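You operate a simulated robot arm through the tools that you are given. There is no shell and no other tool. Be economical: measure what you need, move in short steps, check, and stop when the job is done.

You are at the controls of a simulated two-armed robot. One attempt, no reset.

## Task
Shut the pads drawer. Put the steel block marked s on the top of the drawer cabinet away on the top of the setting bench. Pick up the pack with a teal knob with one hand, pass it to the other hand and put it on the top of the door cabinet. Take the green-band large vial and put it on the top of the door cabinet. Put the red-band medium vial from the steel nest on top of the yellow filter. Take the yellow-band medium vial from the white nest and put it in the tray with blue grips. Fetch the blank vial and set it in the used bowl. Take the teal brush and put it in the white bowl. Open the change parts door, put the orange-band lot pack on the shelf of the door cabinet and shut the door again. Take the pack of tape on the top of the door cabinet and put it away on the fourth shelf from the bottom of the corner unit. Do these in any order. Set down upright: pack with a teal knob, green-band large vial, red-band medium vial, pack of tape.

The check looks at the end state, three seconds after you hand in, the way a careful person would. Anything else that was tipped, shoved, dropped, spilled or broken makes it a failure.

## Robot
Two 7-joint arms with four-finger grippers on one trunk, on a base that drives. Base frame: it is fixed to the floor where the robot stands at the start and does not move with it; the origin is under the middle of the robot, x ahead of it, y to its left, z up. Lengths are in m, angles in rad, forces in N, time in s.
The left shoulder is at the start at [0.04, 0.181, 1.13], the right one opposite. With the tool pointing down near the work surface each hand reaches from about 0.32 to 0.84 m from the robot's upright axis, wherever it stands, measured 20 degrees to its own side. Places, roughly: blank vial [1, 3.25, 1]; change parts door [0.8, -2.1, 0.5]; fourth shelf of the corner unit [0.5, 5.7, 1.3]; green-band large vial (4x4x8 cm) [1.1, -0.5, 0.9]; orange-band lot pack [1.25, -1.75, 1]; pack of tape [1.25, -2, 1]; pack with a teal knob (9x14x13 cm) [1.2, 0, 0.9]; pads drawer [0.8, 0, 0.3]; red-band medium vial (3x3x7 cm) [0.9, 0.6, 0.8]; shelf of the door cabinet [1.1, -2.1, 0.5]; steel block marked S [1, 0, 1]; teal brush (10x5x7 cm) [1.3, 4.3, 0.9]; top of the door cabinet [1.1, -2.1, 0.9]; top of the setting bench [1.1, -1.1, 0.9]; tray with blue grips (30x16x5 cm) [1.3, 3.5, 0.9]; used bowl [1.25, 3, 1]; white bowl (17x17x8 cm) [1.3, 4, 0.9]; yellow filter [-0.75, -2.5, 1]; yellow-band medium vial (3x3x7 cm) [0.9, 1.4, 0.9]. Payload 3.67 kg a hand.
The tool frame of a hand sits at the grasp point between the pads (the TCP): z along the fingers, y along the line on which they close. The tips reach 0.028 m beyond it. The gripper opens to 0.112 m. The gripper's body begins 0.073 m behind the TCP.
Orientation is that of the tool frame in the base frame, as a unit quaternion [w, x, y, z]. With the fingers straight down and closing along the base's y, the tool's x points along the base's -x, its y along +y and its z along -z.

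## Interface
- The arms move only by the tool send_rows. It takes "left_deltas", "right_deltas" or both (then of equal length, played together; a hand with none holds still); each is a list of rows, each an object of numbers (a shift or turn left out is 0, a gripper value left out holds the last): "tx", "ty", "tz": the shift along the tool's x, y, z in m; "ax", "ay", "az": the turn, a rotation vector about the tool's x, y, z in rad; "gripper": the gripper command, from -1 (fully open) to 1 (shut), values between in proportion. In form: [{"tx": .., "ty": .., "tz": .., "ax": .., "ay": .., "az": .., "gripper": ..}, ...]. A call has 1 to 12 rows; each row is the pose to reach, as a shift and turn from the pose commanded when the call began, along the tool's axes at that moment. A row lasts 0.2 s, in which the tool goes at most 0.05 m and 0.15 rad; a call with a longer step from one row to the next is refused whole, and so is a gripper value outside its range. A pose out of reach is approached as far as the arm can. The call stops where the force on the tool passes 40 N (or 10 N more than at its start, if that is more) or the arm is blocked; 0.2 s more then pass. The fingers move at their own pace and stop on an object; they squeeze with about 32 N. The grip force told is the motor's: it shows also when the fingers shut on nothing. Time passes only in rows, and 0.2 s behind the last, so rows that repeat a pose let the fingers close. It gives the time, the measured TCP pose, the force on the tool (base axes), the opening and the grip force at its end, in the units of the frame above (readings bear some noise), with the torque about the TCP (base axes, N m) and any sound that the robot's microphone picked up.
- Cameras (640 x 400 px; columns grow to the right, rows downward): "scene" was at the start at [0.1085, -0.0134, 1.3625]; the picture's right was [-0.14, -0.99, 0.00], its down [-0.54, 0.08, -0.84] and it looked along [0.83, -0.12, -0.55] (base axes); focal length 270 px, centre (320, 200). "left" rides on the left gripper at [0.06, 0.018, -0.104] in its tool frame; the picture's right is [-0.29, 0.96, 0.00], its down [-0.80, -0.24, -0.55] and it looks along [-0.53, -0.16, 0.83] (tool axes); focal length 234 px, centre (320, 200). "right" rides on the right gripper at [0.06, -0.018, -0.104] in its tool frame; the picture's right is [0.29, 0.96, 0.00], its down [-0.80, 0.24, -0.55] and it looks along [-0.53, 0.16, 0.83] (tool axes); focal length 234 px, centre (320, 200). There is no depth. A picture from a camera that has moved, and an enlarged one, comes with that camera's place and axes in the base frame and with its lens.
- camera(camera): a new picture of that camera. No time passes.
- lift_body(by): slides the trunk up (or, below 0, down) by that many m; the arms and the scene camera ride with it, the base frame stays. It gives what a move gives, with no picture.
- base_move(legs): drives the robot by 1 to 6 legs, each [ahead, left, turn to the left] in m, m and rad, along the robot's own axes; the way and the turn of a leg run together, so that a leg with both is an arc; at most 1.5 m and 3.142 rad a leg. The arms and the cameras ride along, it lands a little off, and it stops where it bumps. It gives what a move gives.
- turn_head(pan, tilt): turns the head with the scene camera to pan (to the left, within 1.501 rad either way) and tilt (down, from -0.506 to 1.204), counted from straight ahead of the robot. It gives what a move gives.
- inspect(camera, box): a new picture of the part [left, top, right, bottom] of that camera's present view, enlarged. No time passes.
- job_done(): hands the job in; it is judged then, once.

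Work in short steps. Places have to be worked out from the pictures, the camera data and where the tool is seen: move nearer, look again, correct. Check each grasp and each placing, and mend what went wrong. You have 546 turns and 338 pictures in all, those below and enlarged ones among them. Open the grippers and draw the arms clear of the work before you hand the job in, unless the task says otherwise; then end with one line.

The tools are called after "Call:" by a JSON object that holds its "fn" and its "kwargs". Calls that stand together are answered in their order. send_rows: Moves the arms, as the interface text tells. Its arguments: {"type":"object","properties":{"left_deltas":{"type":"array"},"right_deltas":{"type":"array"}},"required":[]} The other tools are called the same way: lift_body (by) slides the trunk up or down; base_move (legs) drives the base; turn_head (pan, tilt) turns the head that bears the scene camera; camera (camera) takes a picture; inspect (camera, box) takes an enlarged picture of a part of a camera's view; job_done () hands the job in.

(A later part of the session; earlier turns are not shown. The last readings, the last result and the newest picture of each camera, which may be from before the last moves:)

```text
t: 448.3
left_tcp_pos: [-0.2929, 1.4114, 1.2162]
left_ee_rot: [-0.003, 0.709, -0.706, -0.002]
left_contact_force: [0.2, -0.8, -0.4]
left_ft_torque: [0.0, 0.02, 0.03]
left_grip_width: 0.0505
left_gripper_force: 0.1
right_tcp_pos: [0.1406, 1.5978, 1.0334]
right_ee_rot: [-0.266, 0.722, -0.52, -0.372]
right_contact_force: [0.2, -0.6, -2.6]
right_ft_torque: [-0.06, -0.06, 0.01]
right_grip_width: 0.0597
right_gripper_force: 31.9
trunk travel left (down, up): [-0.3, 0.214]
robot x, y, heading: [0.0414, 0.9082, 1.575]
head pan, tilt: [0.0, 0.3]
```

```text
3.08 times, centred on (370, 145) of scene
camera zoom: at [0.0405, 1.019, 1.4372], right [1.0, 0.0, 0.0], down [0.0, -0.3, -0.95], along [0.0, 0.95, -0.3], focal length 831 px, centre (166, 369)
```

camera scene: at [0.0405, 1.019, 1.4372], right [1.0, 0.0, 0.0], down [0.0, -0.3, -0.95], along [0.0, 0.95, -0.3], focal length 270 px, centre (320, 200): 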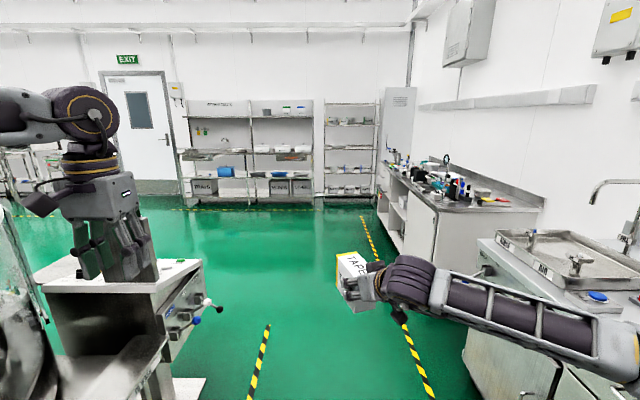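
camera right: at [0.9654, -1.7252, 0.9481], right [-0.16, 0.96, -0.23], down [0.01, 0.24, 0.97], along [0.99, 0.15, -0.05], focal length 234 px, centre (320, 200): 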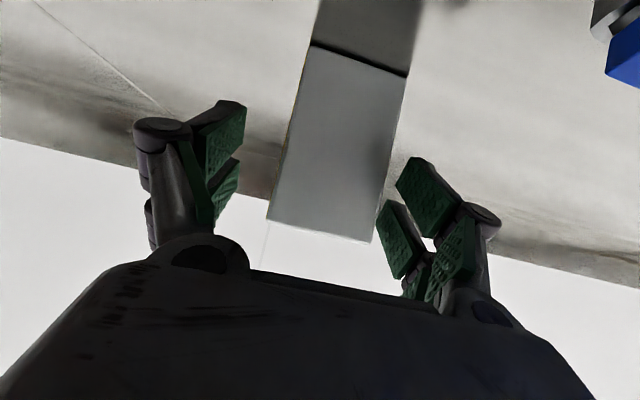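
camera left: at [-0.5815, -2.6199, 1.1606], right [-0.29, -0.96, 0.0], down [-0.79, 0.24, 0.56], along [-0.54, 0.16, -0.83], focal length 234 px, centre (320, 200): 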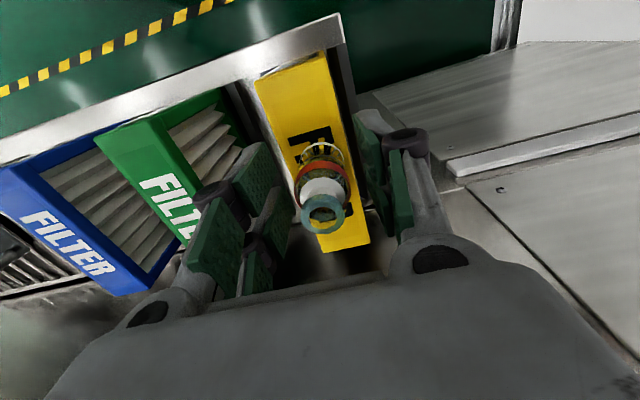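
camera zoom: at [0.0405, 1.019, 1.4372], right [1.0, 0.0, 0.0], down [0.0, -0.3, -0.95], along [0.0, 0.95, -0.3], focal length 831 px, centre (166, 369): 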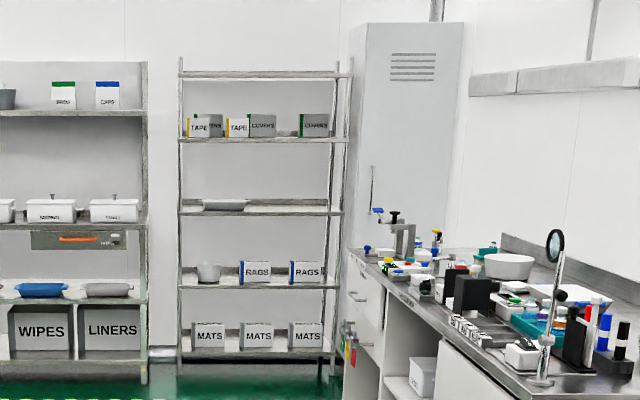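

The fourth shelf already holds TAPE and COVERS boxes. I drive nearer to find a free place.

Call:
{"fn": "base_move", "kwargs": {"legs": [[1.5, 0, 0], [1.5, 0, 0], [0.45, 0, 0]]}}

Call:
{"fn": "turn_head", "kwargs": {"pan": -0.2, "tilt": 0.1}}

Call:
{"fn": "camera", "kwargs": {"camera": "scene"}}

```text
t: 465.7
left_tcp_pos: [-0.3486, 4.8645, 1.2175]
left_ee_rot: [-0.004, 0.716, -0.698, -0.003]
left_contact_force: [0.0, 0.1, -0.3]
left_ft_torque: [-0.03, -0.04, -0.01]
left_grip_width: 0.0504
left_gripper_force: 0.1
right_tcp_pos: [0.0786, 5.0598, 1.0329]
right_ee_rot: [-0.262, 0.726, -0.512, -0.376]
right_contact_force: [-0.3, 0.7, -2.6]
right_ft_torque: [-0.09, 0.0, 0.01]
right_grip_width: 0.0599
right_gripper_force: 31.8
trunk travel left (down, up): [-0.3, 0.214]
robot x, y, heading: [-0.003, 4.3712, 1.595]
head pan, tilt: [0.0, 0.3]
```

```text
t: 466.4
left_tcp_pos: [-0.3492, 4.8651, 1.2162]
left_ee_rot: [-0.003, 0.716, -0.698, -0.002]
left_contact_force: [-0.2, 1.1, 0.7]
left_ft_torque: [0.01, -0.01, -0.02]
left_grip_width: 0.0504
left_gripper_force: 0.1
right_tcp_pos: [0.0792, 5.0597, 1.0328]
right_ee_rot: [-0.262, 0.727, -0.512, -0.375]
right_contact_force: [-0.9, -0.4, -3.0]
right_ft_torque: [-0.06, -0.03, 0.03]
right_grip_width: 0.0599
right_gripper_force: 32.0
trunk travel left (down, up): [-0.3, 0.214]
robot x, y, heading: [-0.0077, 4.3676, 1.592]
head pan, tilt: [-0.201, 0.099]
```

```text
133 pictures are left
camera scene: at [0.0097, 4.4781, 1.4558], right [0.98, -0.17, 0.0], down [-0.02, -0.1, -0.99], along [0.17, 0.98, -0.1], focal length 270 px, centre (320, 200)
```

scene: 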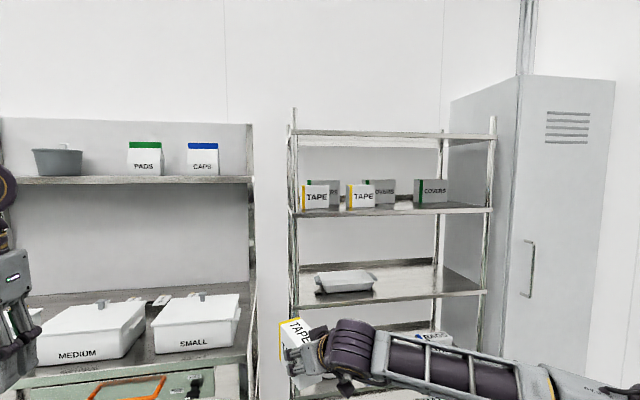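

Call:
{"fn": "inspect", "kwargs": {"camera": "scene", "box": [280, 110, 510, 240]}}

```text
2.78 times, centred on (395, 175) of scene
camera zoom: at [0.0097, 4.4781, 1.4558], right [0.98, -0.17, 0.0], down [-0.02, -0.1, -0.99], along [0.17, 0.98, -0.1], focal length 752 px, centre (111, 270)
```

zoom: 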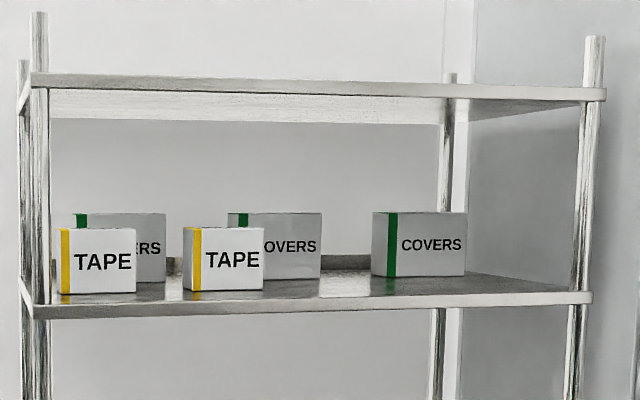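

There's free room on the fourth shelf, right of the second TAPE box and in front of the COVERS. I raise the trunk, turn 20° right so the hand points at the shelf, and come closer.

Call:
{"fn": "lift_body", "kwargs": {"by": 0.21}}

Call:
{"fn": "base_move", "kwargs": {"legs": [[0, 0, -0.345], [0.411, -0.125, 0]]}}

Call:
{"fn": "turn_head", "kwargs": {"pan": 0.3, "tilt": 0.3}}

Call:
{"fn": "camera", "kwargs": {"camera": "scene"}}

Call:
{"fn": "camera", "kwargs": {"camera": "right"}}

```text
t: 468.6
left_tcp_pos: [-0.3497, 4.8643, 1.4254]
left_ee_rot: [-0.003, 0.716, -0.698, -0.001]
left_contact_force: [-0.1, 0.2, -0.4]
left_ft_torque: [0.0, 0.0, 0.02]
left_grip_width: 0.0501
left_gripper_force: 0.1
right_tcp_pos: [0.0789, 5.0608, 1.2419]
right_ee_rot: [-0.263, 0.726, -0.512, -0.375]
right_contact_force: [0.3, -0.7, -2.6]
right_ft_torque: [-0.07, -0.03, -0.01]
right_grip_width: 0.0599
right_gripper_force: 32.0
trunk travel left (down, up): [-0.51, 0.004]
robot x, y, heading: [-0.0027, 4.368, 1.597]
head pan, tilt: [-0.201, 0.099]
```

```text
t: 472.4
left_tcp_pos: [0.0871, 5.3001, 1.427]
left_ee_rot: [0.004, -0.585, 0.811, 0.001]
left_contact_force: [0.2, -0.8, 0.5]
left_ft_torque: [0.02, -0.03, -0.02]
left_grip_width: 0.0505
left_gripper_force: 0.1
right_tcp_pos: [0.5565, 5.3391, 1.2428]
right_ee_rot: [0.324, -0.628, 0.629, 0.325]
right_contact_force: [-0.3, -0.3, -3.1]
right_ft_torque: [-0.1, -0.02, 0.0]
right_grip_width: 0.0601
right_gripper_force: 31.8
trunk travel left (down, up): [-0.51, 0.004]
robot x, y, heading: [0.2446, 4.719, 1.25]
head pan, tilt: [-0.201, 0.099]
```

```text
t: 473.4
left_tcp_pos: [0.0894, 5.3023, 1.4267]
left_ee_rot: [0.004, -0.585, 0.811, 0.001]
left_contact_force: [0.7, 0.4, 0.5]
left_ft_torque: [0.03, -0.02, 0.0]
left_grip_width: 0.0506
left_gripper_force: 0.1
right_tcp_pos: [0.5569, 5.3406, 1.2432]
right_ee_rot: [0.323, -0.628, 0.629, 0.324]
right_contact_force: [-0.3, -0.5, -1.5]
right_ft_torque: [-0.07, 0.01, 0.0]
right_grip_width: 0.06
right_gripper_force: 31.9
trunk travel left (down, up): [-0.51, 0.004]
robot x, y, heading: [0.2418, 4.7143, 1.252]
head pan, tilt: [0.3, 0.3]
```

```text
131 pictures are left
camera scene: at [0.2523, 4.8301, 1.6471], right [1.0, -0.02, 0.0], down [-0.01, -0.3, -0.96], along [0.02, 0.95, -0.3], focal length 270 px, centre (320, 200)
```

scene: 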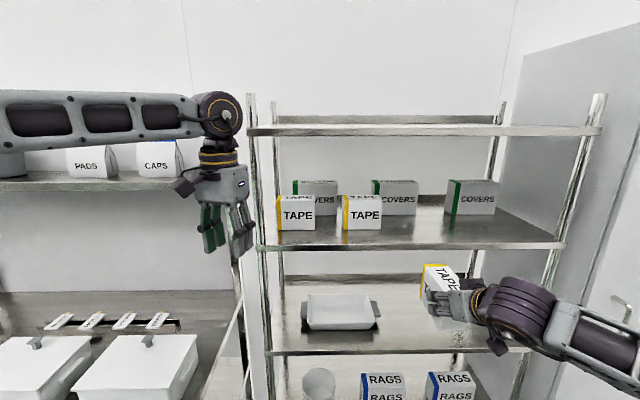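

```text
130 pictures are left
camera right: at [0.5752, 5.2221, 1.2542], right [-0.96, -0.17, -0.23], down [-0.24, 0.01, 0.97], along [-0.16, 0.99, -0.05], focal length 234 px, centre (320, 200)
```

right: 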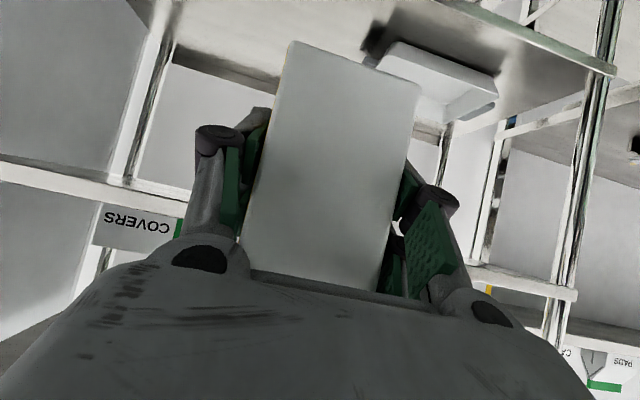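

The shelf is at z≈1.31 with its front edge at y≈5.50, and there's free room at x≈0.57. I raise the tape to entry height.

Call:
{"fn": "send_rows", "kwargs": {"right_deltas": [{"tx": -0.033, "ty": -0.004, "tz": -0.0235}, {"tx": -0.066, "ty": -0.008, "tz": -0.047}, {"tx": -0.1, "ty": -0.012, "tz": -0.071}, {"tx": -0.132, "ty": -0.013, "tz": -0.094}]}}

Call:
{"fn": "camera", "kwargs": {"camera": "scene"}}

Call:
{"fn": "camera", "kwargs": {"camera": "right"}}

```text
t: 474.4
left_tcp_pos: [0.0879, 5.3007, 1.4272]
left_ee_rot: [0.005, -0.585, 0.811, 0.001]
left_contact_force: [0.3, -1.2, -0.6]
left_ft_torque: [0.0, 0.0, -0.01]
left_grip_width: 0.0505
left_gripper_force: 0.1
right_tcp_pos: [0.5707, 5.3396, 1.4055]
right_ee_rot: [0.322, -0.629, 0.63, 0.323]
right_contact_force: [0.2, 0.2, -2.8]
right_ft_torque: [-0.06, 0.01, 0.02]
right_grip_width: 0.0601
right_gripper_force: 31.9
trunk travel left (down, up): [-0.51, 0.004]
robot x, y, heading: [0.241, 4.718, 1.25]
head pan, tilt: [0.3, 0.3]
```

```text
129 pictures are left
camera scene: at [0.2511, 4.8292, 1.6472], right [1.0, -0.02, 0.0], down [-0.01, -0.3, -0.96], along [0.02, 0.95, -0.3], focal length 270 px, centre (320, 200)
```

scene: 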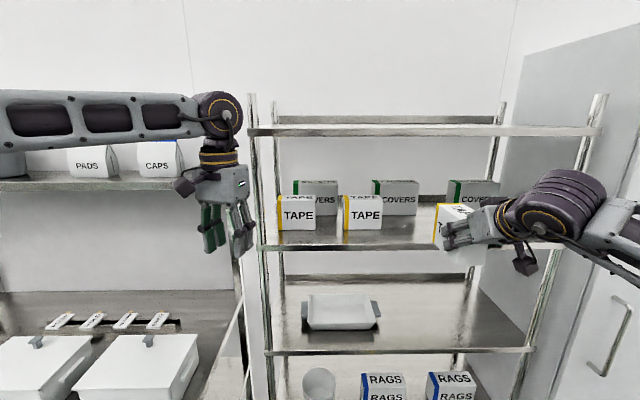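

```text
128 pictures are left
camera right: at [0.5873, 5.2211, 1.4176], right [-0.96, -0.17, -0.23], down [-0.24, 0.01, 0.97], along [-0.16, 0.99, -0.05], focal length 234 px, centre (320, 200)
```

right: 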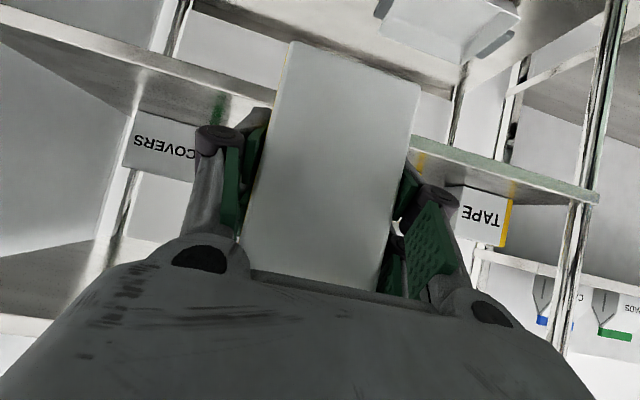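

My left hand would meet the rack's left post, so I retract it, then drive forward 0.235 m.

Call:
{"fn": "send_rows", "kwargs": {"left_deltas": [{"tx": 0.045}, {"tx": 0.09}, {"tx": 0.135}, {"tx": 0.18}, {"tx": 0.22}]}}

Call:
{"fn": "base_move", "kwargs": {"legs": [[0.145, 0.048, 0]]}}

Call:
{"fn": "camera", "kwargs": {"camera": "scene"}}

```text
t: 475.6
left_tcp_pos: [0.0167, 5.0927, 1.4247]
left_ee_rot: [0.004, -0.585, 0.811, 0.001]
left_contact_force: [0.1, 0.0, 0.5]
left_ft_torque: [0.04, -0.05, 0.01]
left_grip_width: 0.0503
left_gripper_force: 0.0
right_tcp_pos: [0.5696, 5.3389, 1.4054]
right_ee_rot: [-0.322, 0.629, -0.629, -0.325]
right_contact_force: [-0.3, -0.5, -2.0]
right_ft_torque: [-0.06, 0.0, -0.01]
right_grip_width: 0.0598
right_gripper_force: 32.1
trunk travel left (down, up): [-0.51, 0.004]
robot x, y, heading: [0.2409, 4.7204, 1.248]
head pan, tilt: [0.3, 0.3]
```

```text
t: 477.0
left_tcp_pos: [0.018, 5.2442, 1.4247]
left_ee_rot: [0.005, -0.585, 0.811, 0.002]
left_contact_force: [0.3, -0.2, -0.2]
left_ft_torque: [0.03, 0.0, 0.02]
left_grip_width: 0.0505
left_gripper_force: 0.2
right_tcp_pos: [0.5723, 5.4911, 1.4071]
right_ee_rot: [-0.323, 0.629, -0.628, -0.325]
right_contact_force: [0.2, 0.2, -2.6]
right_ft_torque: [-0.09, -0.01, 0.02]
right_grip_width: 0.06
right_gripper_force: 32.5
trunk travel left (down, up): [-0.51, 0.004]
robot x, y, heading: [0.2434, 4.8732, 1.25]
head pan, tilt: [0.3, 0.3]
```

```text
127 pictures are left
camera scene: at [0.2519, 4.9792, 1.6474], right [1.0, -0.02, 0.0], down [-0.01, -0.29, -0.96], along [0.02, 0.96, -0.29], focal length 270 px, centre (320, 200)
```

scene: 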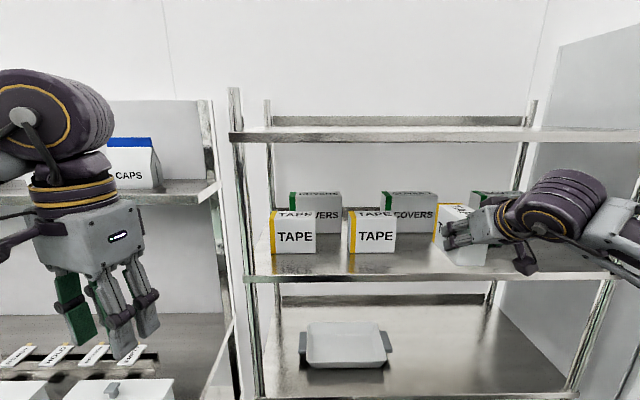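

I do the last 8 cm with the arm, then look from the right camera.

Call:
{"fn": "send_rows", "kwargs": {"right_deltas": [{"tx": -0.0163, "tz": 0.0228}, {"tx": -0.0325, "tz": 0.0456}, {"tx": -0.0487, "tz": 0.0685}]}}

Call:
{"fn": "inspect", "kwargs": {"camera": "scene", "box": [250, 160, 560, 310]}}

Call:
{"fn": "camera", "kwargs": {"camera": "right"}}

```text
t: 477.8
left_tcp_pos: [0.0182, 5.2488, 1.423]
left_ee_rot: [0.004, -0.585, 0.811, 0.001]
left_contact_force: [0.0, 0.9, -0.1]
left_ft_torque: [-0.03, 0.03, 0.01]
left_grip_width: 0.0506
left_gripper_force: 0.0
right_tcp_pos: [0.5709, 5.5806, 1.4042]
right_ee_rot: [0.322, -0.629, 0.629, 0.324]
right_contact_force: [0.3, -0.4, -3.0]
right_ft_torque: [-0.07, 0.0, 0.02]
right_grip_width: 0.0596
right_gripper_force: 32.1
trunk travel left (down, up): [-0.51, 0.004]
robot x, y, heading: [0.2448, 4.8704, 1.249]
head pan, tilt: [0.3, 0.3]
```

```text
2.06 times, centred on (405, 235) of scene
camera zoom: at [0.2516, 4.9854, 1.6469], right [1.0, -0.02, 0.0], down [-0.01, -0.3, -0.95], along [0.02, 0.95, -0.3], focal length 558 px, centre (144, 128)
```

zoom: 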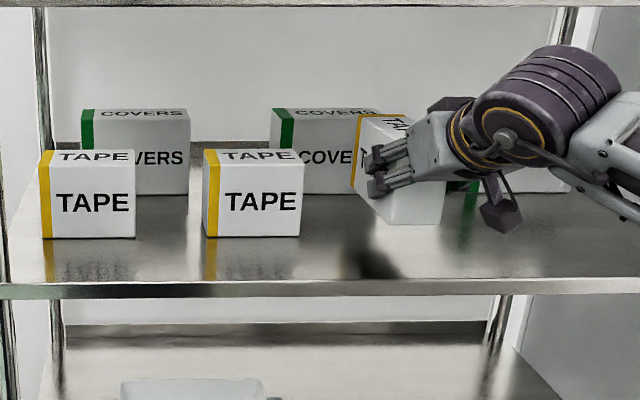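

```text
125 pictures are left
camera right: at [0.5882, 5.4609, 1.416], right [-0.96, -0.17, -0.23], down [-0.24, 0.01, 0.97], along [-0.16, 0.99, -0.05], focal length 234 px, centre (320, 200)
```

right: 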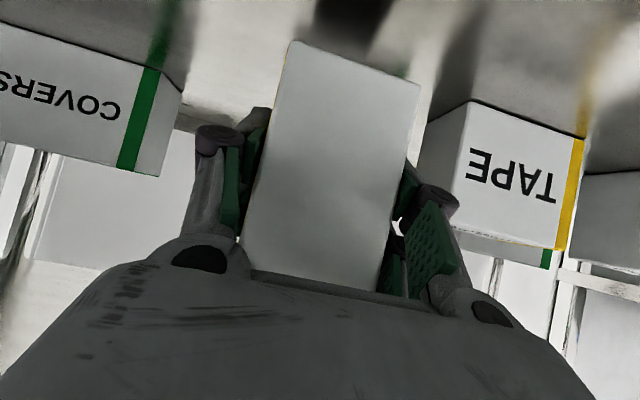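

Clear on both sides. Lowering onto the shelf in small steps.

Call:
{"fn": "send_rows", "kwargs": {"right_deltas": [{"tx": 0.0122, "tz": 0.0087}, {"tx": 0.0212, "tz": 0.0151}, {"tx": 0.0269, "tz": 0.0191}, {"tx": 0.031, "tz": 0.022}]}}

```text
t: 478.8
left_tcp_pos: [0.0189, 5.2457, 1.4244]
left_ee_rot: [0.004, -0.585, 0.811, 0.002]
left_contact_force: [0.4, 0.0, 0.5]
left_ft_torque: [0.01, 0.05, -0.02]
left_grip_width: 0.0503
left_gripper_force: 0.2
right_tcp_pos: [0.5702, 5.5765, 1.3683]
right_ee_rot: [0.323, -0.628, 0.629, 0.324]
right_contact_force: [-0.7, 0.2, -1.6]
right_ft_torque: [-0.09, 0.0, 0.0]
right_grip_width: 0.0596
right_gripper_force: 31.5
trunk travel left (down, up): [-0.51, 0.004]
robot x, y, heading: [0.2445, 4.8723, 1.251]
head pan, tilt: [0.3, 0.3]
```

Call:
{"fn": "send_rows", "kwargs": {"right_deltas": [{"tx": 0.0041, "tz": 0.0029}, {"tx": 0.0073, "tz": 0.0052}, {"tx": 0.0106, "tz": 0.0075}, {"tx": 0.0138, "tz": 0.0099}]}}

```text
t: 479.8
left_tcp_pos: [0.0184, 5.2445, 1.4253]
left_ee_rot: [0.004, -0.585, 0.811, 0.002]
left_contact_force: [0.8, 0.0, -0.1]
left_ft_torque: [0.03, 0.04, 0.02]
left_grip_width: 0.0506
left_gripper_force: 0.1
right_tcp_pos: [0.5699, 5.5774, 1.3539]
right_ee_rot: [0.326, -0.627, 0.628, 0.326]
right_contact_force: [2.5, 3.7, 9.0]
right_ft_torque: [1.11, -0.43, -0.1]
right_grip_width: 0.0601
right_gripper_force: 31.8
trunk travel left (down, up): [-0.51, 0.004]
robot x, y, heading: [0.2442, 4.8699, 1.252]
head pan, tilt: [0.3, 0.3]
```

Touching the shelf. I open gradually.

Call:
{"fn": "send_rows", "kwargs": {"right_deltas": [{"gripper": -0.08}, {"gripper": -0.12}, {"gripper": -0.2}, {"gripper": -0.4}, {"gripper": -0.6}, {"gripper": -0.6}]}}

Call:
{"fn": "inspect", "kwargs": {"camera": "scene", "box": [250, 160, 560, 310]}}

Call:
{"fn": "camera", "kwargs": {"camera": "right"}}

```text
t: 481.2
left_tcp_pos: [0.0182, 5.2471, 1.4247]
left_ee_rot: [0.004, -0.585, 0.811, 0.002]
left_contact_force: [0.3, 0.5, -0.3]
left_ft_torque: [-0.04, 0.02, 0.0]
left_grip_width: 0.0503
left_gripper_force: 0.1
right_tcp_pos: [0.5705, 5.5765, 1.3508]
right_ee_rot: [0.323, -0.628, 0.629, 0.325]
right_contact_force: [-0.2, -0.3, 0.2]
right_ft_torque: [0.01, -0.01, -0.01]
right_grip_width: 0.0897
right_gripper_force: 0.0
trunk travel left (down, up): [-0.51, 0.004]
robot x, y, heading: [0.2427, 4.8713, 1.252]
head pan, tilt: [0.3, 0.3]
```

```text
2.06 times, centred on (405, 235) of scene
camera zoom: at [0.2518, 4.9825, 1.6471], right [1.0, -0.02, 0.0], down [-0.01, -0.3, -0.96], along [0.02, 0.95, -0.3], focal length 558 px, centre (144, 128)
```

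zoom: 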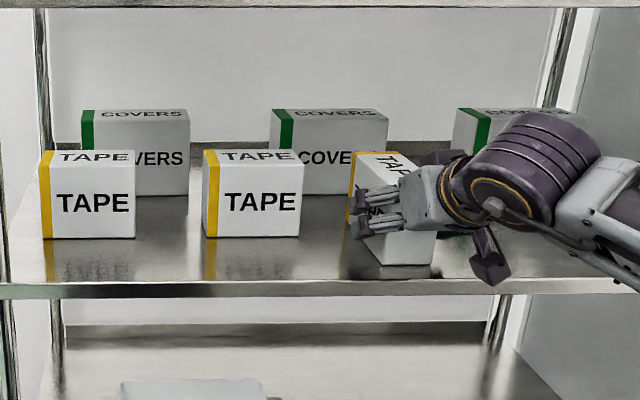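

```text
123 pictures are left
camera right: at [0.5876, 5.4582, 1.3624], right [-0.96, -0.17, -0.23], down [-0.24, 0.01, 0.97], along [-0.16, 0.99, -0.05], focal length 234 px, centre (320, 200)
```

right: 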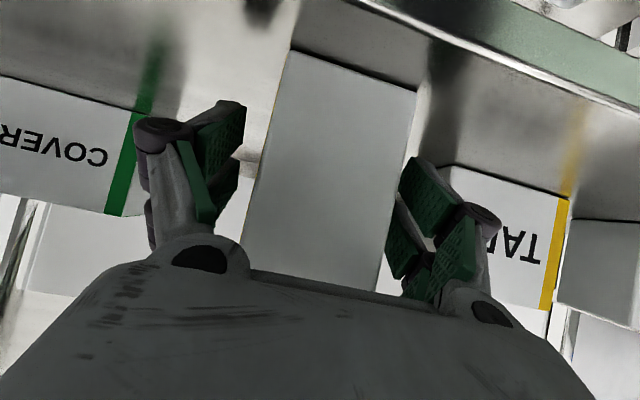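

The tape stands on the fourth shelf. I withdraw straight back.

Call:
{"fn": "send_rows", "kwargs": {"right_deltas": [{"tx": -0.004, "tz": -0.003}, {"tx": 0.012, "tz": -0.025}, {"tx": 0.035, "tz": -0.058}, {"tx": 0.058, "tz": -0.09}, {"tx": 0.07, "tz": -0.12}]}}

Call:
{"fn": "base_move", "kwargs": {"legs": [[-0.4, 0, 0]]}}

Call:
{"fn": "inspect", "kwargs": {"camera": "scene", "box": [230, 140, 490, 280]}}

```text
t: 482.4
left_tcp_pos: [0.0186, 5.2445, 1.4245]
left_ee_rot: [0.004, -0.585, 0.811, 0.001]
left_contact_force: [-0.1, -0.5, 0.0]
left_ft_torque: [0.01, -0.01, 0.01]
left_grip_width: 0.0501
left_gripper_force: 0.1
right_tcp_pos: [0.5692, 5.4383, 1.3642]
right_ee_rot: [-0.323, 0.629, -0.628, -0.325]
right_contact_force: [0.4, 0.1, 0.4]
right_ft_torque: [0.03, -0.01, 0.03]
right_grip_width: 0.0899
right_gripper_force: 0.1
trunk travel left (down, up): [-0.51, 0.004]
robot x, y, heading: [0.2424, 4.8706, 1.252]
head pan, tilt: [0.3, 0.3]
```

```text
t: 484.9
left_tcp_pos: [-0.108, 4.8677, 1.4243]
left_ee_rot: [0.003, -0.585, 0.811, 0.002]
left_contact_force: [0.2, 1.5, 0.2]
left_ft_torque: [-0.03, 0.05, 0.04]
left_grip_width: 0.0503
left_gripper_force: 0.1
right_tcp_pos: [0.4455, 5.0616, 1.3627]
right_ee_rot: [0.322, -0.629, 0.629, 0.325]
right_contact_force: [-1.0, 0.9, -0.1]
right_ft_torque: [0.01, 0.01, 0.0]
right_grip_width: 0.0896
right_gripper_force: 0.1
trunk travel left (down, up): [-0.51, 0.004]
robot x, y, heading: [0.1176, 4.4901, 1.248]
head pan, tilt: [0.3, 0.3]
```

```text
2.46 times, centred on (360, 210) of scene
camera zoom: at [0.1264, 4.6045, 1.647], right [1.0, -0.02, 0.0], down [-0.01, -0.3, -0.95], along [0.02, 0.95, -0.3], focal length 665 px, centre (222, 175)
```

zoom: 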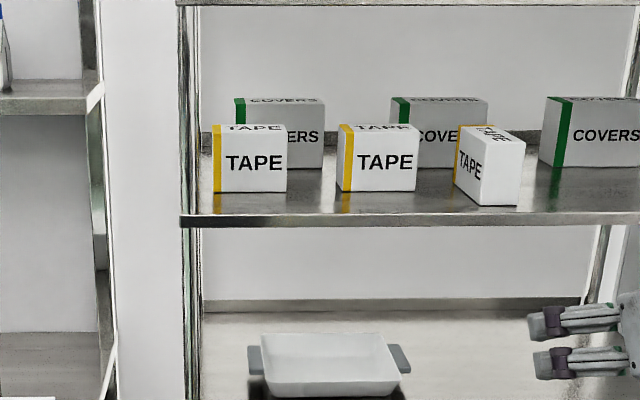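

The tape is away, upright. I tidy the right hand, lower the trunk, and turn to look at the wash counter.

Call:
{"fn": "send_rows", "kwargs": {"right_deltas": [{"ay": 0.14, "tz": -0.02}, {"ay": 0.28, "tz": -0.04}, {"ay": 0.42, "tz": -0.06}, {"ay": 0.56, "tz": -0.08}, {"ay": 0.7, "tz": -0.1}, {"ay": 0.84, "tz": -0.1}, {"ay": 0.95, "tz": -0.1}]}}

Call:
{"fn": "base_move", "kwargs": {"legs": [[-0.35, 0.1, 0]]}}

Call:
{"fn": "turn_head", "kwargs": {"pan": -1.1, "tilt": 0.5}}

Call:
{"fn": "camera", "kwargs": {"camera": "scene"}}

```text
t: 486.5
left_tcp_pos: [-0.1073, 4.8669, 1.4245]
left_ee_rot: [0.005, -0.585, 0.811, 0.002]
left_contact_force: [0.2, -0.7, -0.6]
left_ft_torque: [0.02, -0.01, -0.01]
left_grip_width: 0.0504
left_gripper_force: 0.0
right_tcp_pos: [0.4437, 4.9783, 1.4213]
right_ee_rot: [0.0, -0.707, 0.707, 0.001]
right_contact_force: [0.0, 1.1, -0.3]
right_ft_torque: [-0.04, -0.02, 0.0]
right_grip_width: 0.0893
right_gripper_force: 0.1
trunk travel left (down, up): [-0.51, 0.004]
robot x, y, heading: [0.1161, 4.4892, 1.247]
head pan, tilt: [0.3, 0.3]
```

```text
t: 488.9
left_tcp_pos: [-0.3099, 4.5687, 1.4239]
left_ee_rot: [0.003, -0.585, 0.811, 0.001]
left_contact_force: [0.0, 0.2, 0.7]
left_ft_torque: [0.01, 0.0, 0.01]
left_grip_width: 0.0506
left_gripper_force: 0.0
right_tcp_pos: [0.2416, 4.679, 1.4207]
right_ee_rot: [-0.001, -0.706, 0.708, 0.002]
right_contact_force: [0.1, -0.3, 0.0]
right_ft_torque: [-0.03, 0.04, -0.04]
right_grip_width: 0.0897
right_gripper_force: 0.0
trunk travel left (down, up): [-0.51, 0.004]
robot x, y, heading: [-0.0856, 4.1914, 1.251]
head pan, tilt: [0.3, 0.3]
```

```text
t: 490.4
left_tcp_pos: [-0.3118, 4.5643, 1.4242]
left_ee_rot: [0.004, -0.585, 0.811, 0.001]
left_contact_force: [0.6, -0.2, 0.0]
left_ft_torque: [0.01, 0.0, 0.02]
left_grip_width: 0.0504
left_gripper_force: 0.0
right_tcp_pos: [0.2402, 4.6767, 1.4219]
right_ee_rot: [0.0, -0.707, 0.708, 0.002]
right_contact_force: [0.0, 0.0, -0.4]
right_ft_torque: [-0.02, -0.04, 0.02]
right_grip_width: 0.0897
right_gripper_force: 0.1
trunk travel left (down, up): [-0.51, 0.004]
robot x, y, heading: [-0.0884, 4.1885, 1.253]
head pan, tilt: [-1.1, 0.499]
```

```text
121 pictures are left
camera scene: at [0.0093, 4.2218, 1.6288], right [0.15, -0.99, 0.0], down [-0.47, -0.07, -0.88], along [0.87, 0.13, -0.48], focal length 270 px, centre (320, 200)
```

scene: 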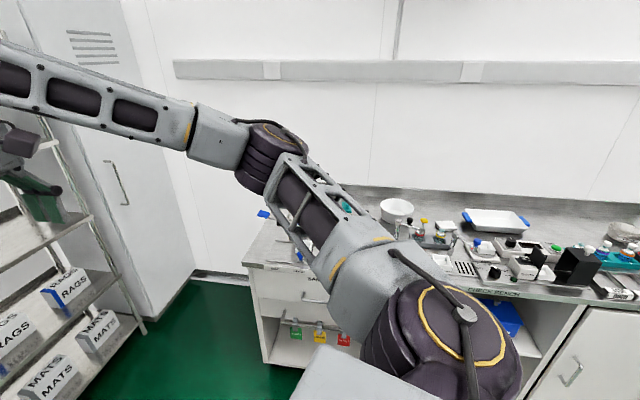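

Call:
{"fn": "base_move", "kwargs": {"legs": [[0, 0, -1.25], [0, -0.2, 0]]}}

Call:
{"fn": "turn_head", "kwargs": {"pan": 0.0, "tilt": 0.5}}

Call:
{"fn": "camera", "kwargs": {"camera": "scene"}}

Call:
{"fn": "inspect", "kwargs": {"camera": "scene", "box": [200, 130, 480, 290]}}

```text
t: 495.4
left_tcp_pos: [0.1958, 4.3359, 1.4233]
left_ee_rot: [0.004, -0.009, 1.0, -0.003]
left_contact_force: [0.1, 0.1, -0.1]
left_ft_torque: [-0.04, 0.0, -0.04]
left_grip_width: 0.0504
left_gripper_force: 0.1
right_tcp_pos: [0.4859, 3.8531, 1.422]
right_ee_rot: [-0.001, -0.171, 0.985, 0.0]
right_contact_force: [-0.2, 1.2, 0.6]
right_ft_torque: [-0.07, -0.01, 0.03]
right_grip_width: 0.09
right_gripper_force: 0.0
trunk travel left (down, up): [-0.51, 0.004]
robot x, y, heading: [-0.0826, 3.9949, 0.025]
head pan, tilt: [-1.1, 0.499]
```

```text
t: 496.7
left_tcp_pos: [0.1959, 4.3311, 1.424]
left_ee_rot: [0.005, -0.01, 1.0, -0.002]
left_contact_force: [0.1, 0.5, -0.1]
left_ft_torque: [0.0, 0.0, 0.0]
left_grip_width: 0.0503
left_gripper_force: 0.0
right_tcp_pos: [0.4855, 3.8487, 1.42]
right_ee_rot: [0.001, -0.17, 0.985, 0.0]
right_contact_force: [0.6, -0.6, 0.0]
right_ft_torque: [0.02, 0.01, -0.03]
right_grip_width: 0.0896
right_gripper_force: 0.2
trunk travel left (down, up): [-0.51, 0.004]
robot x, y, heading: [-0.0822, 3.9921, 0.022]
head pan, tilt: [0.0, 0.499]
```

```text
120 pictures are left
camera scene: at [0.0285, 3.994, 1.6287], right [0.02, -1.0, 0.0], down [-0.48, -0.01, -0.88], along [0.88, 0.02, -0.48], focal length 270 px, centre (320, 200)
```

scene: 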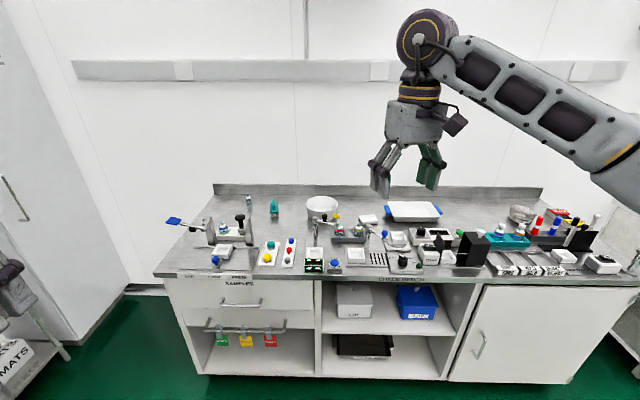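

```text
2.29 times, centred on (340, 210) of scene
camera zoom: at [0.0285, 3.994, 1.6287], right [0.02, -1.0, 0.0], down [-0.48, -0.01, -0.88], along [0.88, 0.02, -0.48], focal length 617 px, centre (274, 177)
```

zoom: 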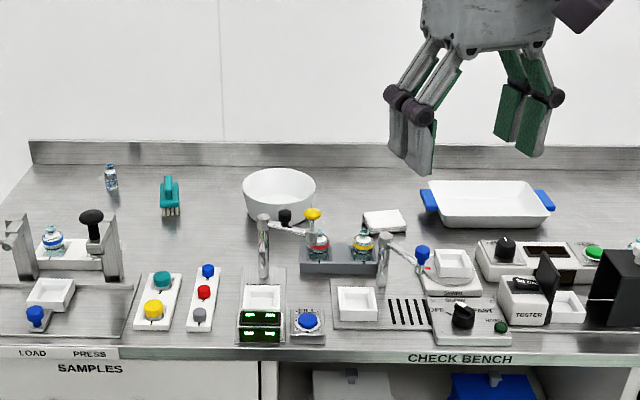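

The brush (≈(1.23, 4.26)), the white bowl (≈(1.25, 4.01)) and the blue-grip tray (≈(1.23, 3.53)) are at the back. I lower the trunk and take the side stance beside the brush.

Call:
{"fn": "lift_body", "kwargs": {"by": -0.21}}

Call:
{"fn": "base_move", "kwargs": {"legs": [[0, 0.58, 0], [0, 0, -1.59], [0, 0.3, 0], [0, 0.19, 0]]}}

Call:
{"fn": "send_rows", "kwargs": {"left_deltas": [{"az": -0.14, "ty": 0.02, "gripper": -0.5}, {"az": -0.28, "ty": 0.04}, {"az": -0.42, "ty": 0.06}, {"az": -0.56, "ty": 0.08}, {"az": -0.7, "ty": 0.1}, {"az": -0.84, "ty": 0.12}, {"az": -0.98, "ty": 0.14}, {"az": -1.12, "ty": 0.16}, {"az": -1.26, "ty": 0.18}, {"az": -1.4, "ty": 0.2}, {"az": -1.5, "ty": 0.22}, {"az": -1.571, "ty": 0.24}]}}

Call:
{"fn": "turn_head", "kwargs": {"pan": 1.0, "tilt": 0.6}}

Call:
{"fn": "camera", "kwargs": {"camera": "scene"}}

```text
t: 499.0
left_tcp_pos: [0.1957, 4.3297, 1.2153]
left_ee_rot: [0.004, -0.011, 1.0, -0.001]
left_contact_force: [-0.2, 0.6, 0.5]
left_ft_torque: [-0.01, 0.04, 0.04]
left_grip_width: 0.0506
left_gripper_force: 0.1
right_tcp_pos: [0.4853, 3.8483, 1.2114]
right_ee_rot: [0.0, -0.17, 0.985, 0.001]
right_contact_force: [-1.2, 0.1, -0.1]
right_ft_torque: [-0.01, 0.01, -0.01]
right_grip_width: 0.0897
right_gripper_force: 0.2
trunk travel left (down, up): [-0.3, 0.214]
robot x, y, heading: [-0.0864, 3.9937, 0.025]
head pan, tilt: [0.0, 0.499]
```

```text
t: 509.5
left_tcp_pos: [0.7266, 4.2921, 1.2142]
left_ee_rot: [0.002, 0.706, 0.708, -0.004]
left_contact_force: [-0.7, -0.3, 0.3]
left_ft_torque: [0.0, 0.02, 0.0]
left_grip_width: 0.0504
left_gripper_force: 0.1
right_tcp_pos: [0.2402, 4.0109, 1.2098]
right_ee_rot: [0.002, 0.584, 0.812, 0.001]
right_contact_force: [1.0, 0.5, 0.2]
right_ft_torque: [0.02, -0.01, -0.01]
right_grip_width: 0.0897
right_gripper_force: 0.2
trunk travel left (down, up): [-0.3, 0.214]
robot x, y, heading: [0.3947, 4.5757, -1.568]
head pan, tilt: [0.0, 0.499]
```

```text
t: 512.1
left_tcp_pos: [0.9686, 4.2918, 1.2143]
left_ee_rot: [-0.002, -0.001, 1.0, -0.005]
left_contact_force: [-1.1, -0.2, 0.3]
left_ft_torque: [0.05, -0.02, 0.0]
left_grip_width: 0.0839
left_gripper_force: 0.0
right_tcp_pos: [0.2401, 4.0096, 1.2114]
right_ee_rot: [0.002, 0.584, 0.812, -0.001]
right_contact_force: [0.0, -0.5, -0.1]
right_ft_torque: [-0.01, 0.03, -0.01]
right_grip_width: 0.0896
right_gripper_force: 0.0
trunk travel left (down, up): [-0.3, 0.214]
robot x, y, heading: [0.3952, 4.5755, -1.567]
head pan, tilt: [0.0, 0.499]
```

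```text
t: 513.4
left_tcp_pos: [0.9682, 4.2924, 1.2139]
left_ee_rot: [-0.001, 0.0, 1.0, -0.005]
left_contact_force: [-0.1, -0.6, -0.6]
left_ft_torque: [0.01, -0.02, 0.04]
left_grip_width: 0.0842
left_gripper_force: 0.1
right_tcp_pos: [0.2393, 4.0102, 1.2112]
right_ee_rot: [0.001, 0.583, 0.812, 0.0]
right_contact_force: [-0.3, -0.5, -0.1]
right_ft_torque: [-0.01, -0.02, 0.01]
right_grip_width: 0.0895
right_gripper_force: 0.0
trunk travel left (down, up): [-0.3, 0.214]
robot x, y, heading: [0.3938, 4.5711, -1.569]
head pan, tilt: [1.0, 0.6]
```

```text
118 pictures are left
camera scene: at [0.469, 4.5074, 1.4098], right [-0.54, -0.84, 0.0], down [-0.48, 0.3, -0.83], along [0.7, -0.44, -0.56], focal length 270 px, centre (320, 200)
```

scene: 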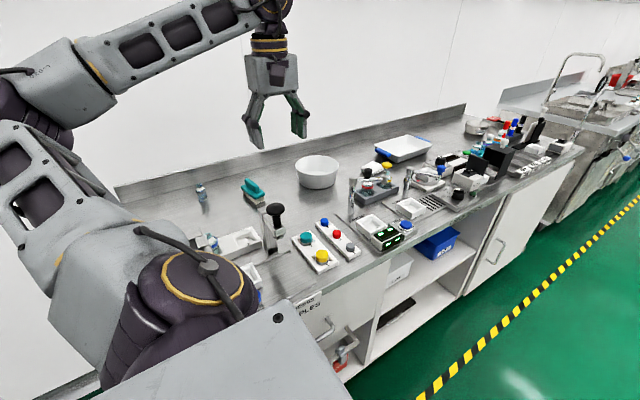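

Now I look straight down at the brush from the left camera.

Call:
{"fn": "camera", "kwargs": {"camera": "left"}}

```text
117 pictures are left
camera left: at [0.9075, 4.3111, 1.3171], right [0.29, 0.96, -0.01], down [0.8, -0.23, 0.55], along [0.53, -0.17, -0.83], focal length 234 px, centre (320, 200)
```

left: 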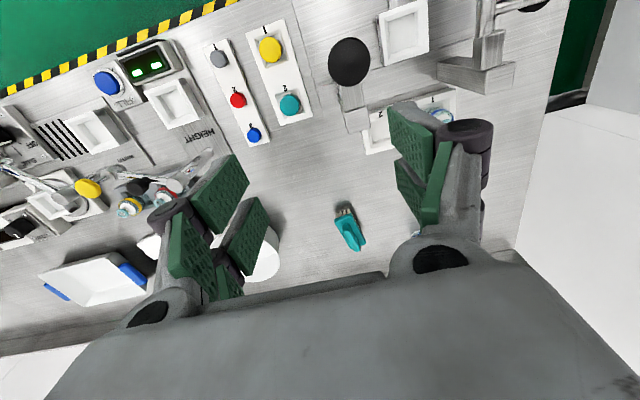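

Call:
{"fn": "inspect", "kwargs": {"camera": "left", "box": [290, 180, 410, 270]}}

Call:
{"fn": "inspect", "kwargs": {"camera": "scene", "box": [180, 140, 340, 260]}}

```text
4.44 times, centred on (350, 225) of left
camera zoom: at [0.9075, 4.3111, 1.3171], right [0.29, 0.96, -0.01], down [0.8, -0.23, 0.55], along [0.53, -0.17, -0.83], focal length 1041 px, centre (187, 89)
```

zoom: 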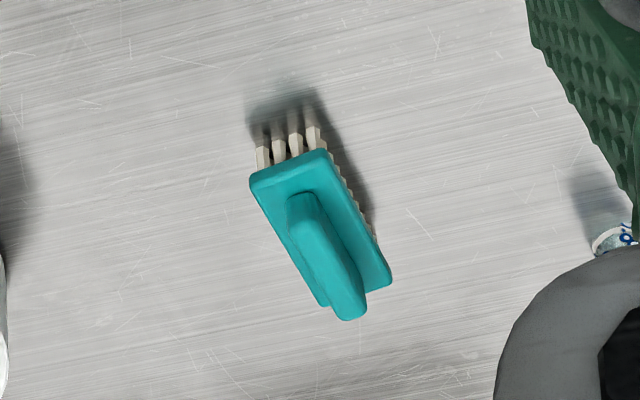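

```text
3.33 times, centred on (260, 200) of scene
camera zoom: at [0.469, 4.5074, 1.4098], right [-0.54, -0.84, 0.0], down [-0.48, 0.3, -0.83], along [0.7, -0.44, -0.56], focal length 900 px, centre (520, 200)
```

zoom: 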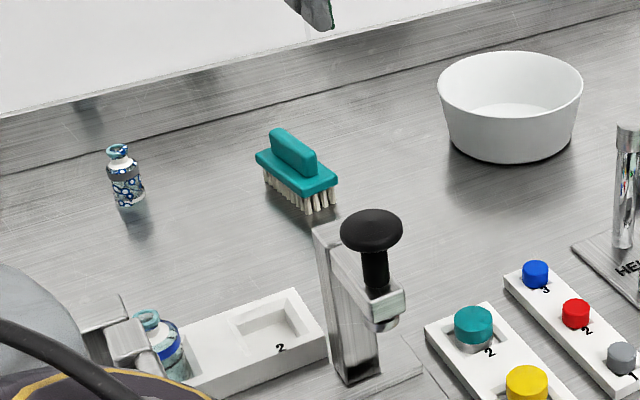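

The brush lies at (1.277, 4.27), long axis turned ~10.6°, plate about 4.3 cm wide. I step 3 cm closer and move over it with the matching yaw.

Call:
{"fn": "base_move", "kwargs": {"legs": [[0, 0.03, 0]]}}

Call:
{"fn": "send_rows", "kwargs": {"left_deltas": [{"tx": -0.045, "az": -0.09}, {"tx": -0.09, "ty": -0.005, "az": -0.185}, {"tx": -0.135, "ty": -0.01, "az": -0.185}, {"tx": -0.18, "ty": -0.015, "az": -0.185}, {"tx": -0.225, "ty": -0.02, "az": -0.185}, {"tx": -0.265, "ty": -0.022, "az": -0.185}, {"tx": -0.279, "ty": -0.022, "tz": 0.04, "az": -0.185}, {"tx": -0.279, "ty": -0.022, "tz": 0.085, "az": -0.185}, {"tx": -0.279, "ty": -0.022, "tz": 0.13, "az": -0.185}, {"tx": -0.279, "ty": -0.022, "tz": 0.17, "az": -0.185}]}}

Call:
{"fn": "camera", "kwargs": {"camera": "left"}}

```text
t: 514.2
left_tcp_pos: [0.9924, 4.2931, 1.216]
left_ee_rot: [0.002, -0.001, 1.0, -0.004]
left_contact_force: [-0.3, 0.3, 0.8]
left_ft_torque: [0.0, -0.04, -0.03]
left_grip_width: 0.0839
left_gripper_force: 0.0
right_tcp_pos: [0.2645, 4.0104, 1.2113]
right_ee_rot: [0.003, 0.585, 0.811, 0.003]
right_contact_force: [-0.1, -0.7, 0.5]
right_ft_torque: [0.0, -0.09, 0.0]
right_grip_width: 0.0895
right_gripper_force: 0.1
trunk travel left (down, up): [-0.3, 0.214]
robot x, y, heading: [0.4273, 4.5769, -1.571]
head pan, tilt: [1.0, 0.6]
```

```text
t: 516.4
left_tcp_pos: [1.2773, 4.2706, 1.0416]
left_ee_rot: [-0.002, -0.094, 0.996, -0.004]
left_contact_force: [0.6, -0.2, -0.2]
left_ft_torque: [-0.02, -0.04, 0.01]
left_grip_width: 0.0841
left_gripper_force: 0.1
right_tcp_pos: [0.2698, 4.0103, 1.2122]
right_ee_rot: [0.001, 0.585, 0.811, 0.0]
right_contact_force: [-0.7, -1.0, 0.4]
right_ft_torque: [0.01, 0.04, 0.03]
right_grip_width: 0.0895
right_gripper_force: 0.0
trunk travel left (down, up): [-0.3, 0.214]
robot x, y, heading: [0.4267, 4.5753, -1.568]
head pan, tilt: [1.0, 0.6]
```

```text
114 pictures are left
camera left: at [1.2143, 4.2769, 1.1457], right [0.1, 0.99, -0.01], down [0.83, -0.08, 0.55], along [0.55, -0.06, -0.83], focal length 234 px, centre (320, 200)
```

left: 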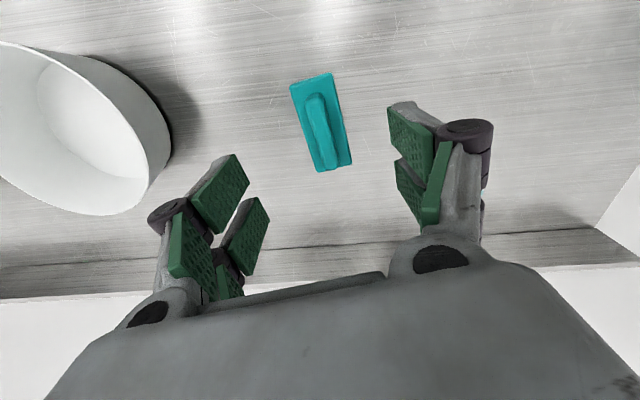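

The brush plate's top is at z≈0.90, centred under the hand. Down to z≈0.895 and grip its sides.

Call:
{"fn": "send_rows", "kwargs": {"left_deltas": [{"tx": -0.006, "tz": 0.045}, {"tx": -0.006, "tz": 0.09}, {"tx": -0.006, "tz": 0.125}, {"tx": -0.006, "tz": 0.146}, {"tx": -0.006, "tz": 0.146, "gripper": 1}, {"tx": -0.006, "tz": 0.146}, {"tx": -0.006, "tz": 0.146}]}}

Call:
{"fn": "camera", "kwargs": {"camera": "left"}}

```text
t: 518.0
left_tcp_pos: [1.2812, 4.2698, 0.8977]
left_ee_rot: [-0.001, -0.092, 0.996, -0.004]
left_contact_force: [-0.2, -0.2, -0.2]
left_ft_torque: [0.0, 0.0, 0.02]
left_grip_width: 0.0436
left_gripper_force: 32.2
right_tcp_pos: [0.2699, 4.0105, 1.211]
right_ee_rot: [0.002, 0.585, 0.811, 0.002]
right_contact_force: [0.1, -0.5, 0.2]
right_ft_torque: [0.01, -0.01, 0.0]
right_grip_width: 0.0896
right_gripper_force: 0.1
trunk travel left (down, up): [-0.3, 0.214]
robot x, y, heading: [0.4229, 4.5749, -1.572]
head pan, tilt: [1.0, 0.6]
```

```text
113 pictures are left
camera left: at [1.2184, 4.2774, 1.0008], right [0.11, 0.99, -0.01], down [0.83, -0.08, 0.55], along [0.55, -0.07, -0.83], focal length 234 px, centre (320, 200)
```

left: 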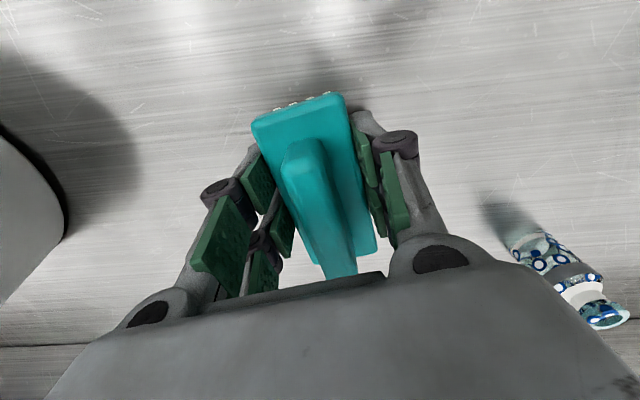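

Gripped. I lift it and drive 22 cm ahead so the hand is over the white bowl.

Call:
{"fn": "send_rows", "kwargs": {"left_deltas": [{"tz": -0.04}, {"tz": -0.08}, {"tz": -0.12}, {"tz": -0.16}, {"tz": -0.2}]}}

Call:
{"fn": "base_move", "kwargs": {"legs": [[0.23, 0, 0]]}}

Call:
{"fn": "camera", "kwargs": {"camera": "left"}}

Call:
{"fn": "camera", "kwargs": {"camera": "scene"}}

```text
t: 519.2
left_tcp_pos: [1.2821, 4.2714, 1.0989]
left_ee_rot: [0.0, -0.093, 0.996, -0.004]
left_contact_force: [-0.5, 0.7, -1.6]
left_ft_torque: [-0.03, -0.02, 0.02]
left_grip_width: 0.0434
left_gripper_force: 32.0
right_tcp_pos: [0.2674, 4.0106, 1.2106]
right_ee_rot: [0.002, 0.585, 0.811, 0.002]
right_contact_force: [0.9, 0.3, -0.9]
right_ft_torque: [0.03, -0.04, 0.02]
right_grip_width: 0.0894
right_gripper_force: 0.0
trunk travel left (down, up): [-0.3, 0.214]
robot x, y, heading: [0.4243, 4.5732, -1.572]
head pan, tilt: [1.0, 0.6]
```

```text
t: 521.0
left_tcp_pos: [1.282, 4.0385, 1.0982]
left_ee_rot: [-0.002, -0.093, 0.996, -0.004]
left_contact_force: [0.7, 0.2, -0.3]
left_ft_torque: [0.03, 0.03, 0.01]
left_grip_width: 0.0435
left_gripper_force: 32.0
right_tcp_pos: [0.2692, 3.7795, 1.2125]
right_ee_rot: [0.003, 0.585, 0.811, 0.001]
right_contact_force: [0.2, -0.1, -0.8]
right_ft_torque: [0.01, 0.03, -0.02]
right_grip_width: 0.0898
right_gripper_force: 0.1
trunk travel left (down, up): [-0.3, 0.214]
robot x, y, heading: [0.4234, 4.3466, -1.566]
head pan, tilt: [1.0, 0.6]
```

```text
112 pictures are left
camera left: at [1.2202, 4.0464, 1.2012], right [0.11, 0.99, -0.01], down [0.83, -0.08, 0.55], along [0.55, -0.07, -0.83], focal length 234 px, centre (320, 200)
```

left: 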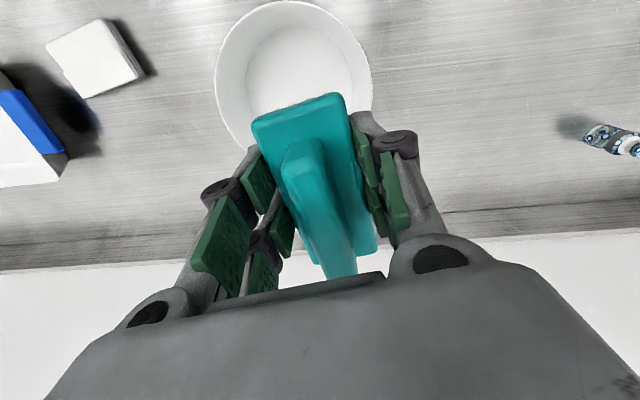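

```text
111 pictures are left
camera scene: at [0.4989, 4.2761, 1.4098], right [-0.54, -0.84, 0.0], down [-0.48, 0.3, -0.82], along [0.7, -0.44, -0.57], focal length 270 px, centre (320, 200)
```

scene: 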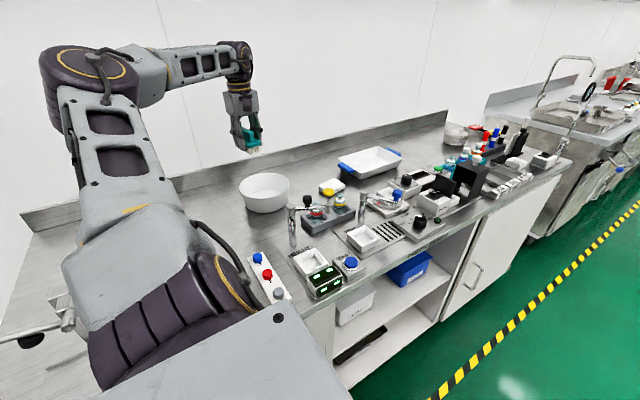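

The bowl's centre is at about (1.242, 4.013). I shift over it and lower the brush in.

Call:
{"fn": "send_rows", "kwargs": {"left_deltas": [{"tx": 0.022, "ty": -0.009}, {"tx": 0.0439, "ty": -0.0172}, {"tx": 0.0439, "ty": -0.0172, "tz": 0.045}, {"tx": 0.0439, "ty": -0.0172, "tz": 0.09}, {"tx": 0.0439, "ty": -0.0172, "tz": 0.125}]}}

Call:
{"fn": "camera", "kwargs": {"camera": "left"}}

Call:
{"fn": "inspect", "kwargs": {"camera": "scene", "box": [190, 80, 350, 230]}}

```text
t: 522.2
left_tcp_pos: [1.2425, 4.0127, 0.9728]
left_ee_rot: [-0.001, -0.093, 0.996, -0.004]
left_contact_force: [1.0, 0.2, -0.2]
left_ft_torque: [0.01, 0.01, 0.01]
left_grip_width: 0.0434
left_gripper_force: 32.0
right_tcp_pos: [0.2691, 3.7785, 1.2114]
right_ee_rot: [0.001, 0.585, 0.811, 0.001]
right_contact_force: [0.1, 1.2, -0.2]
right_ft_torque: [0.05, 0.05, 0.03]
right_grip_width: 0.0894
right_gripper_force: 0.2
trunk travel left (down, up): [-0.3, 0.214]
robot x, y, heading: [0.4221, 4.343, -1.57]
head pan, tilt: [1.0, 0.6]
```

```text
110 pictures are left
camera left: at [1.18, 4.0193, 1.0751], right [0.11, 0.99, -0.01], down [0.83, -0.08, 0.55], along [0.55, -0.07, -0.83], focal length 234 px, centre (320, 200)
```

left: 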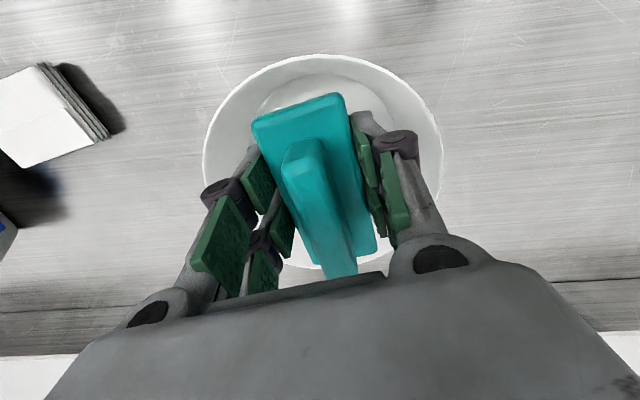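

```text
2.67 times, centred on (270, 155) of scene
camera zoom: at [0.4993, 4.2754, 1.4097], right [-0.54, -0.84, 0.0], down [-0.48, 0.3, -0.82], along [0.69, -0.44, -0.57], focal length 720 px, centre (453, 320)
```

zoom: 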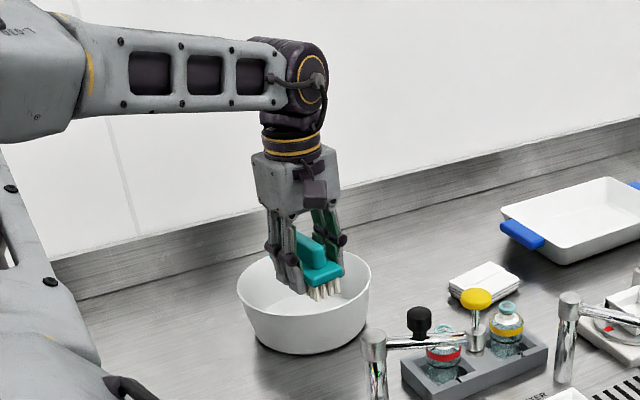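

Centred inside the rim. Lowering to the bottom.

Call:
{"fn": "send_rows", "kwargs": {"left_deltas": [{"tz": 0.03}, {"tz": 0.048}, {"tz": 0.056}, {"tz": 0.062}, {"tz": 0.067}]}}

```text
t: 523.4
left_tcp_pos: [1.2417, 4.013, 0.9056]
left_ee_rot: [-0.001, -0.093, 0.996, -0.003]
left_contact_force: [0.4, -0.1, -1.1]
left_ft_torque: [0.02, 0.01, -0.03]
left_grip_width: 0.0437
left_gripper_force: 32.1
right_tcp_pos: [0.2686, 3.7788, 1.2104]
right_ee_rot: [0.002, 0.585, 0.811, 0.001]
right_contact_force: [0.0, -0.6, 0.4]
right_ft_torque: [-0.01, 0.01, 0.02]
right_grip_width: 0.0898
right_gripper_force: 0.0
trunk travel left (down, up): [-0.3, 0.214]
robot x, y, heading: [0.4237, 4.3452, -1.571]
head pan, tilt: [1.0, 0.6]
```

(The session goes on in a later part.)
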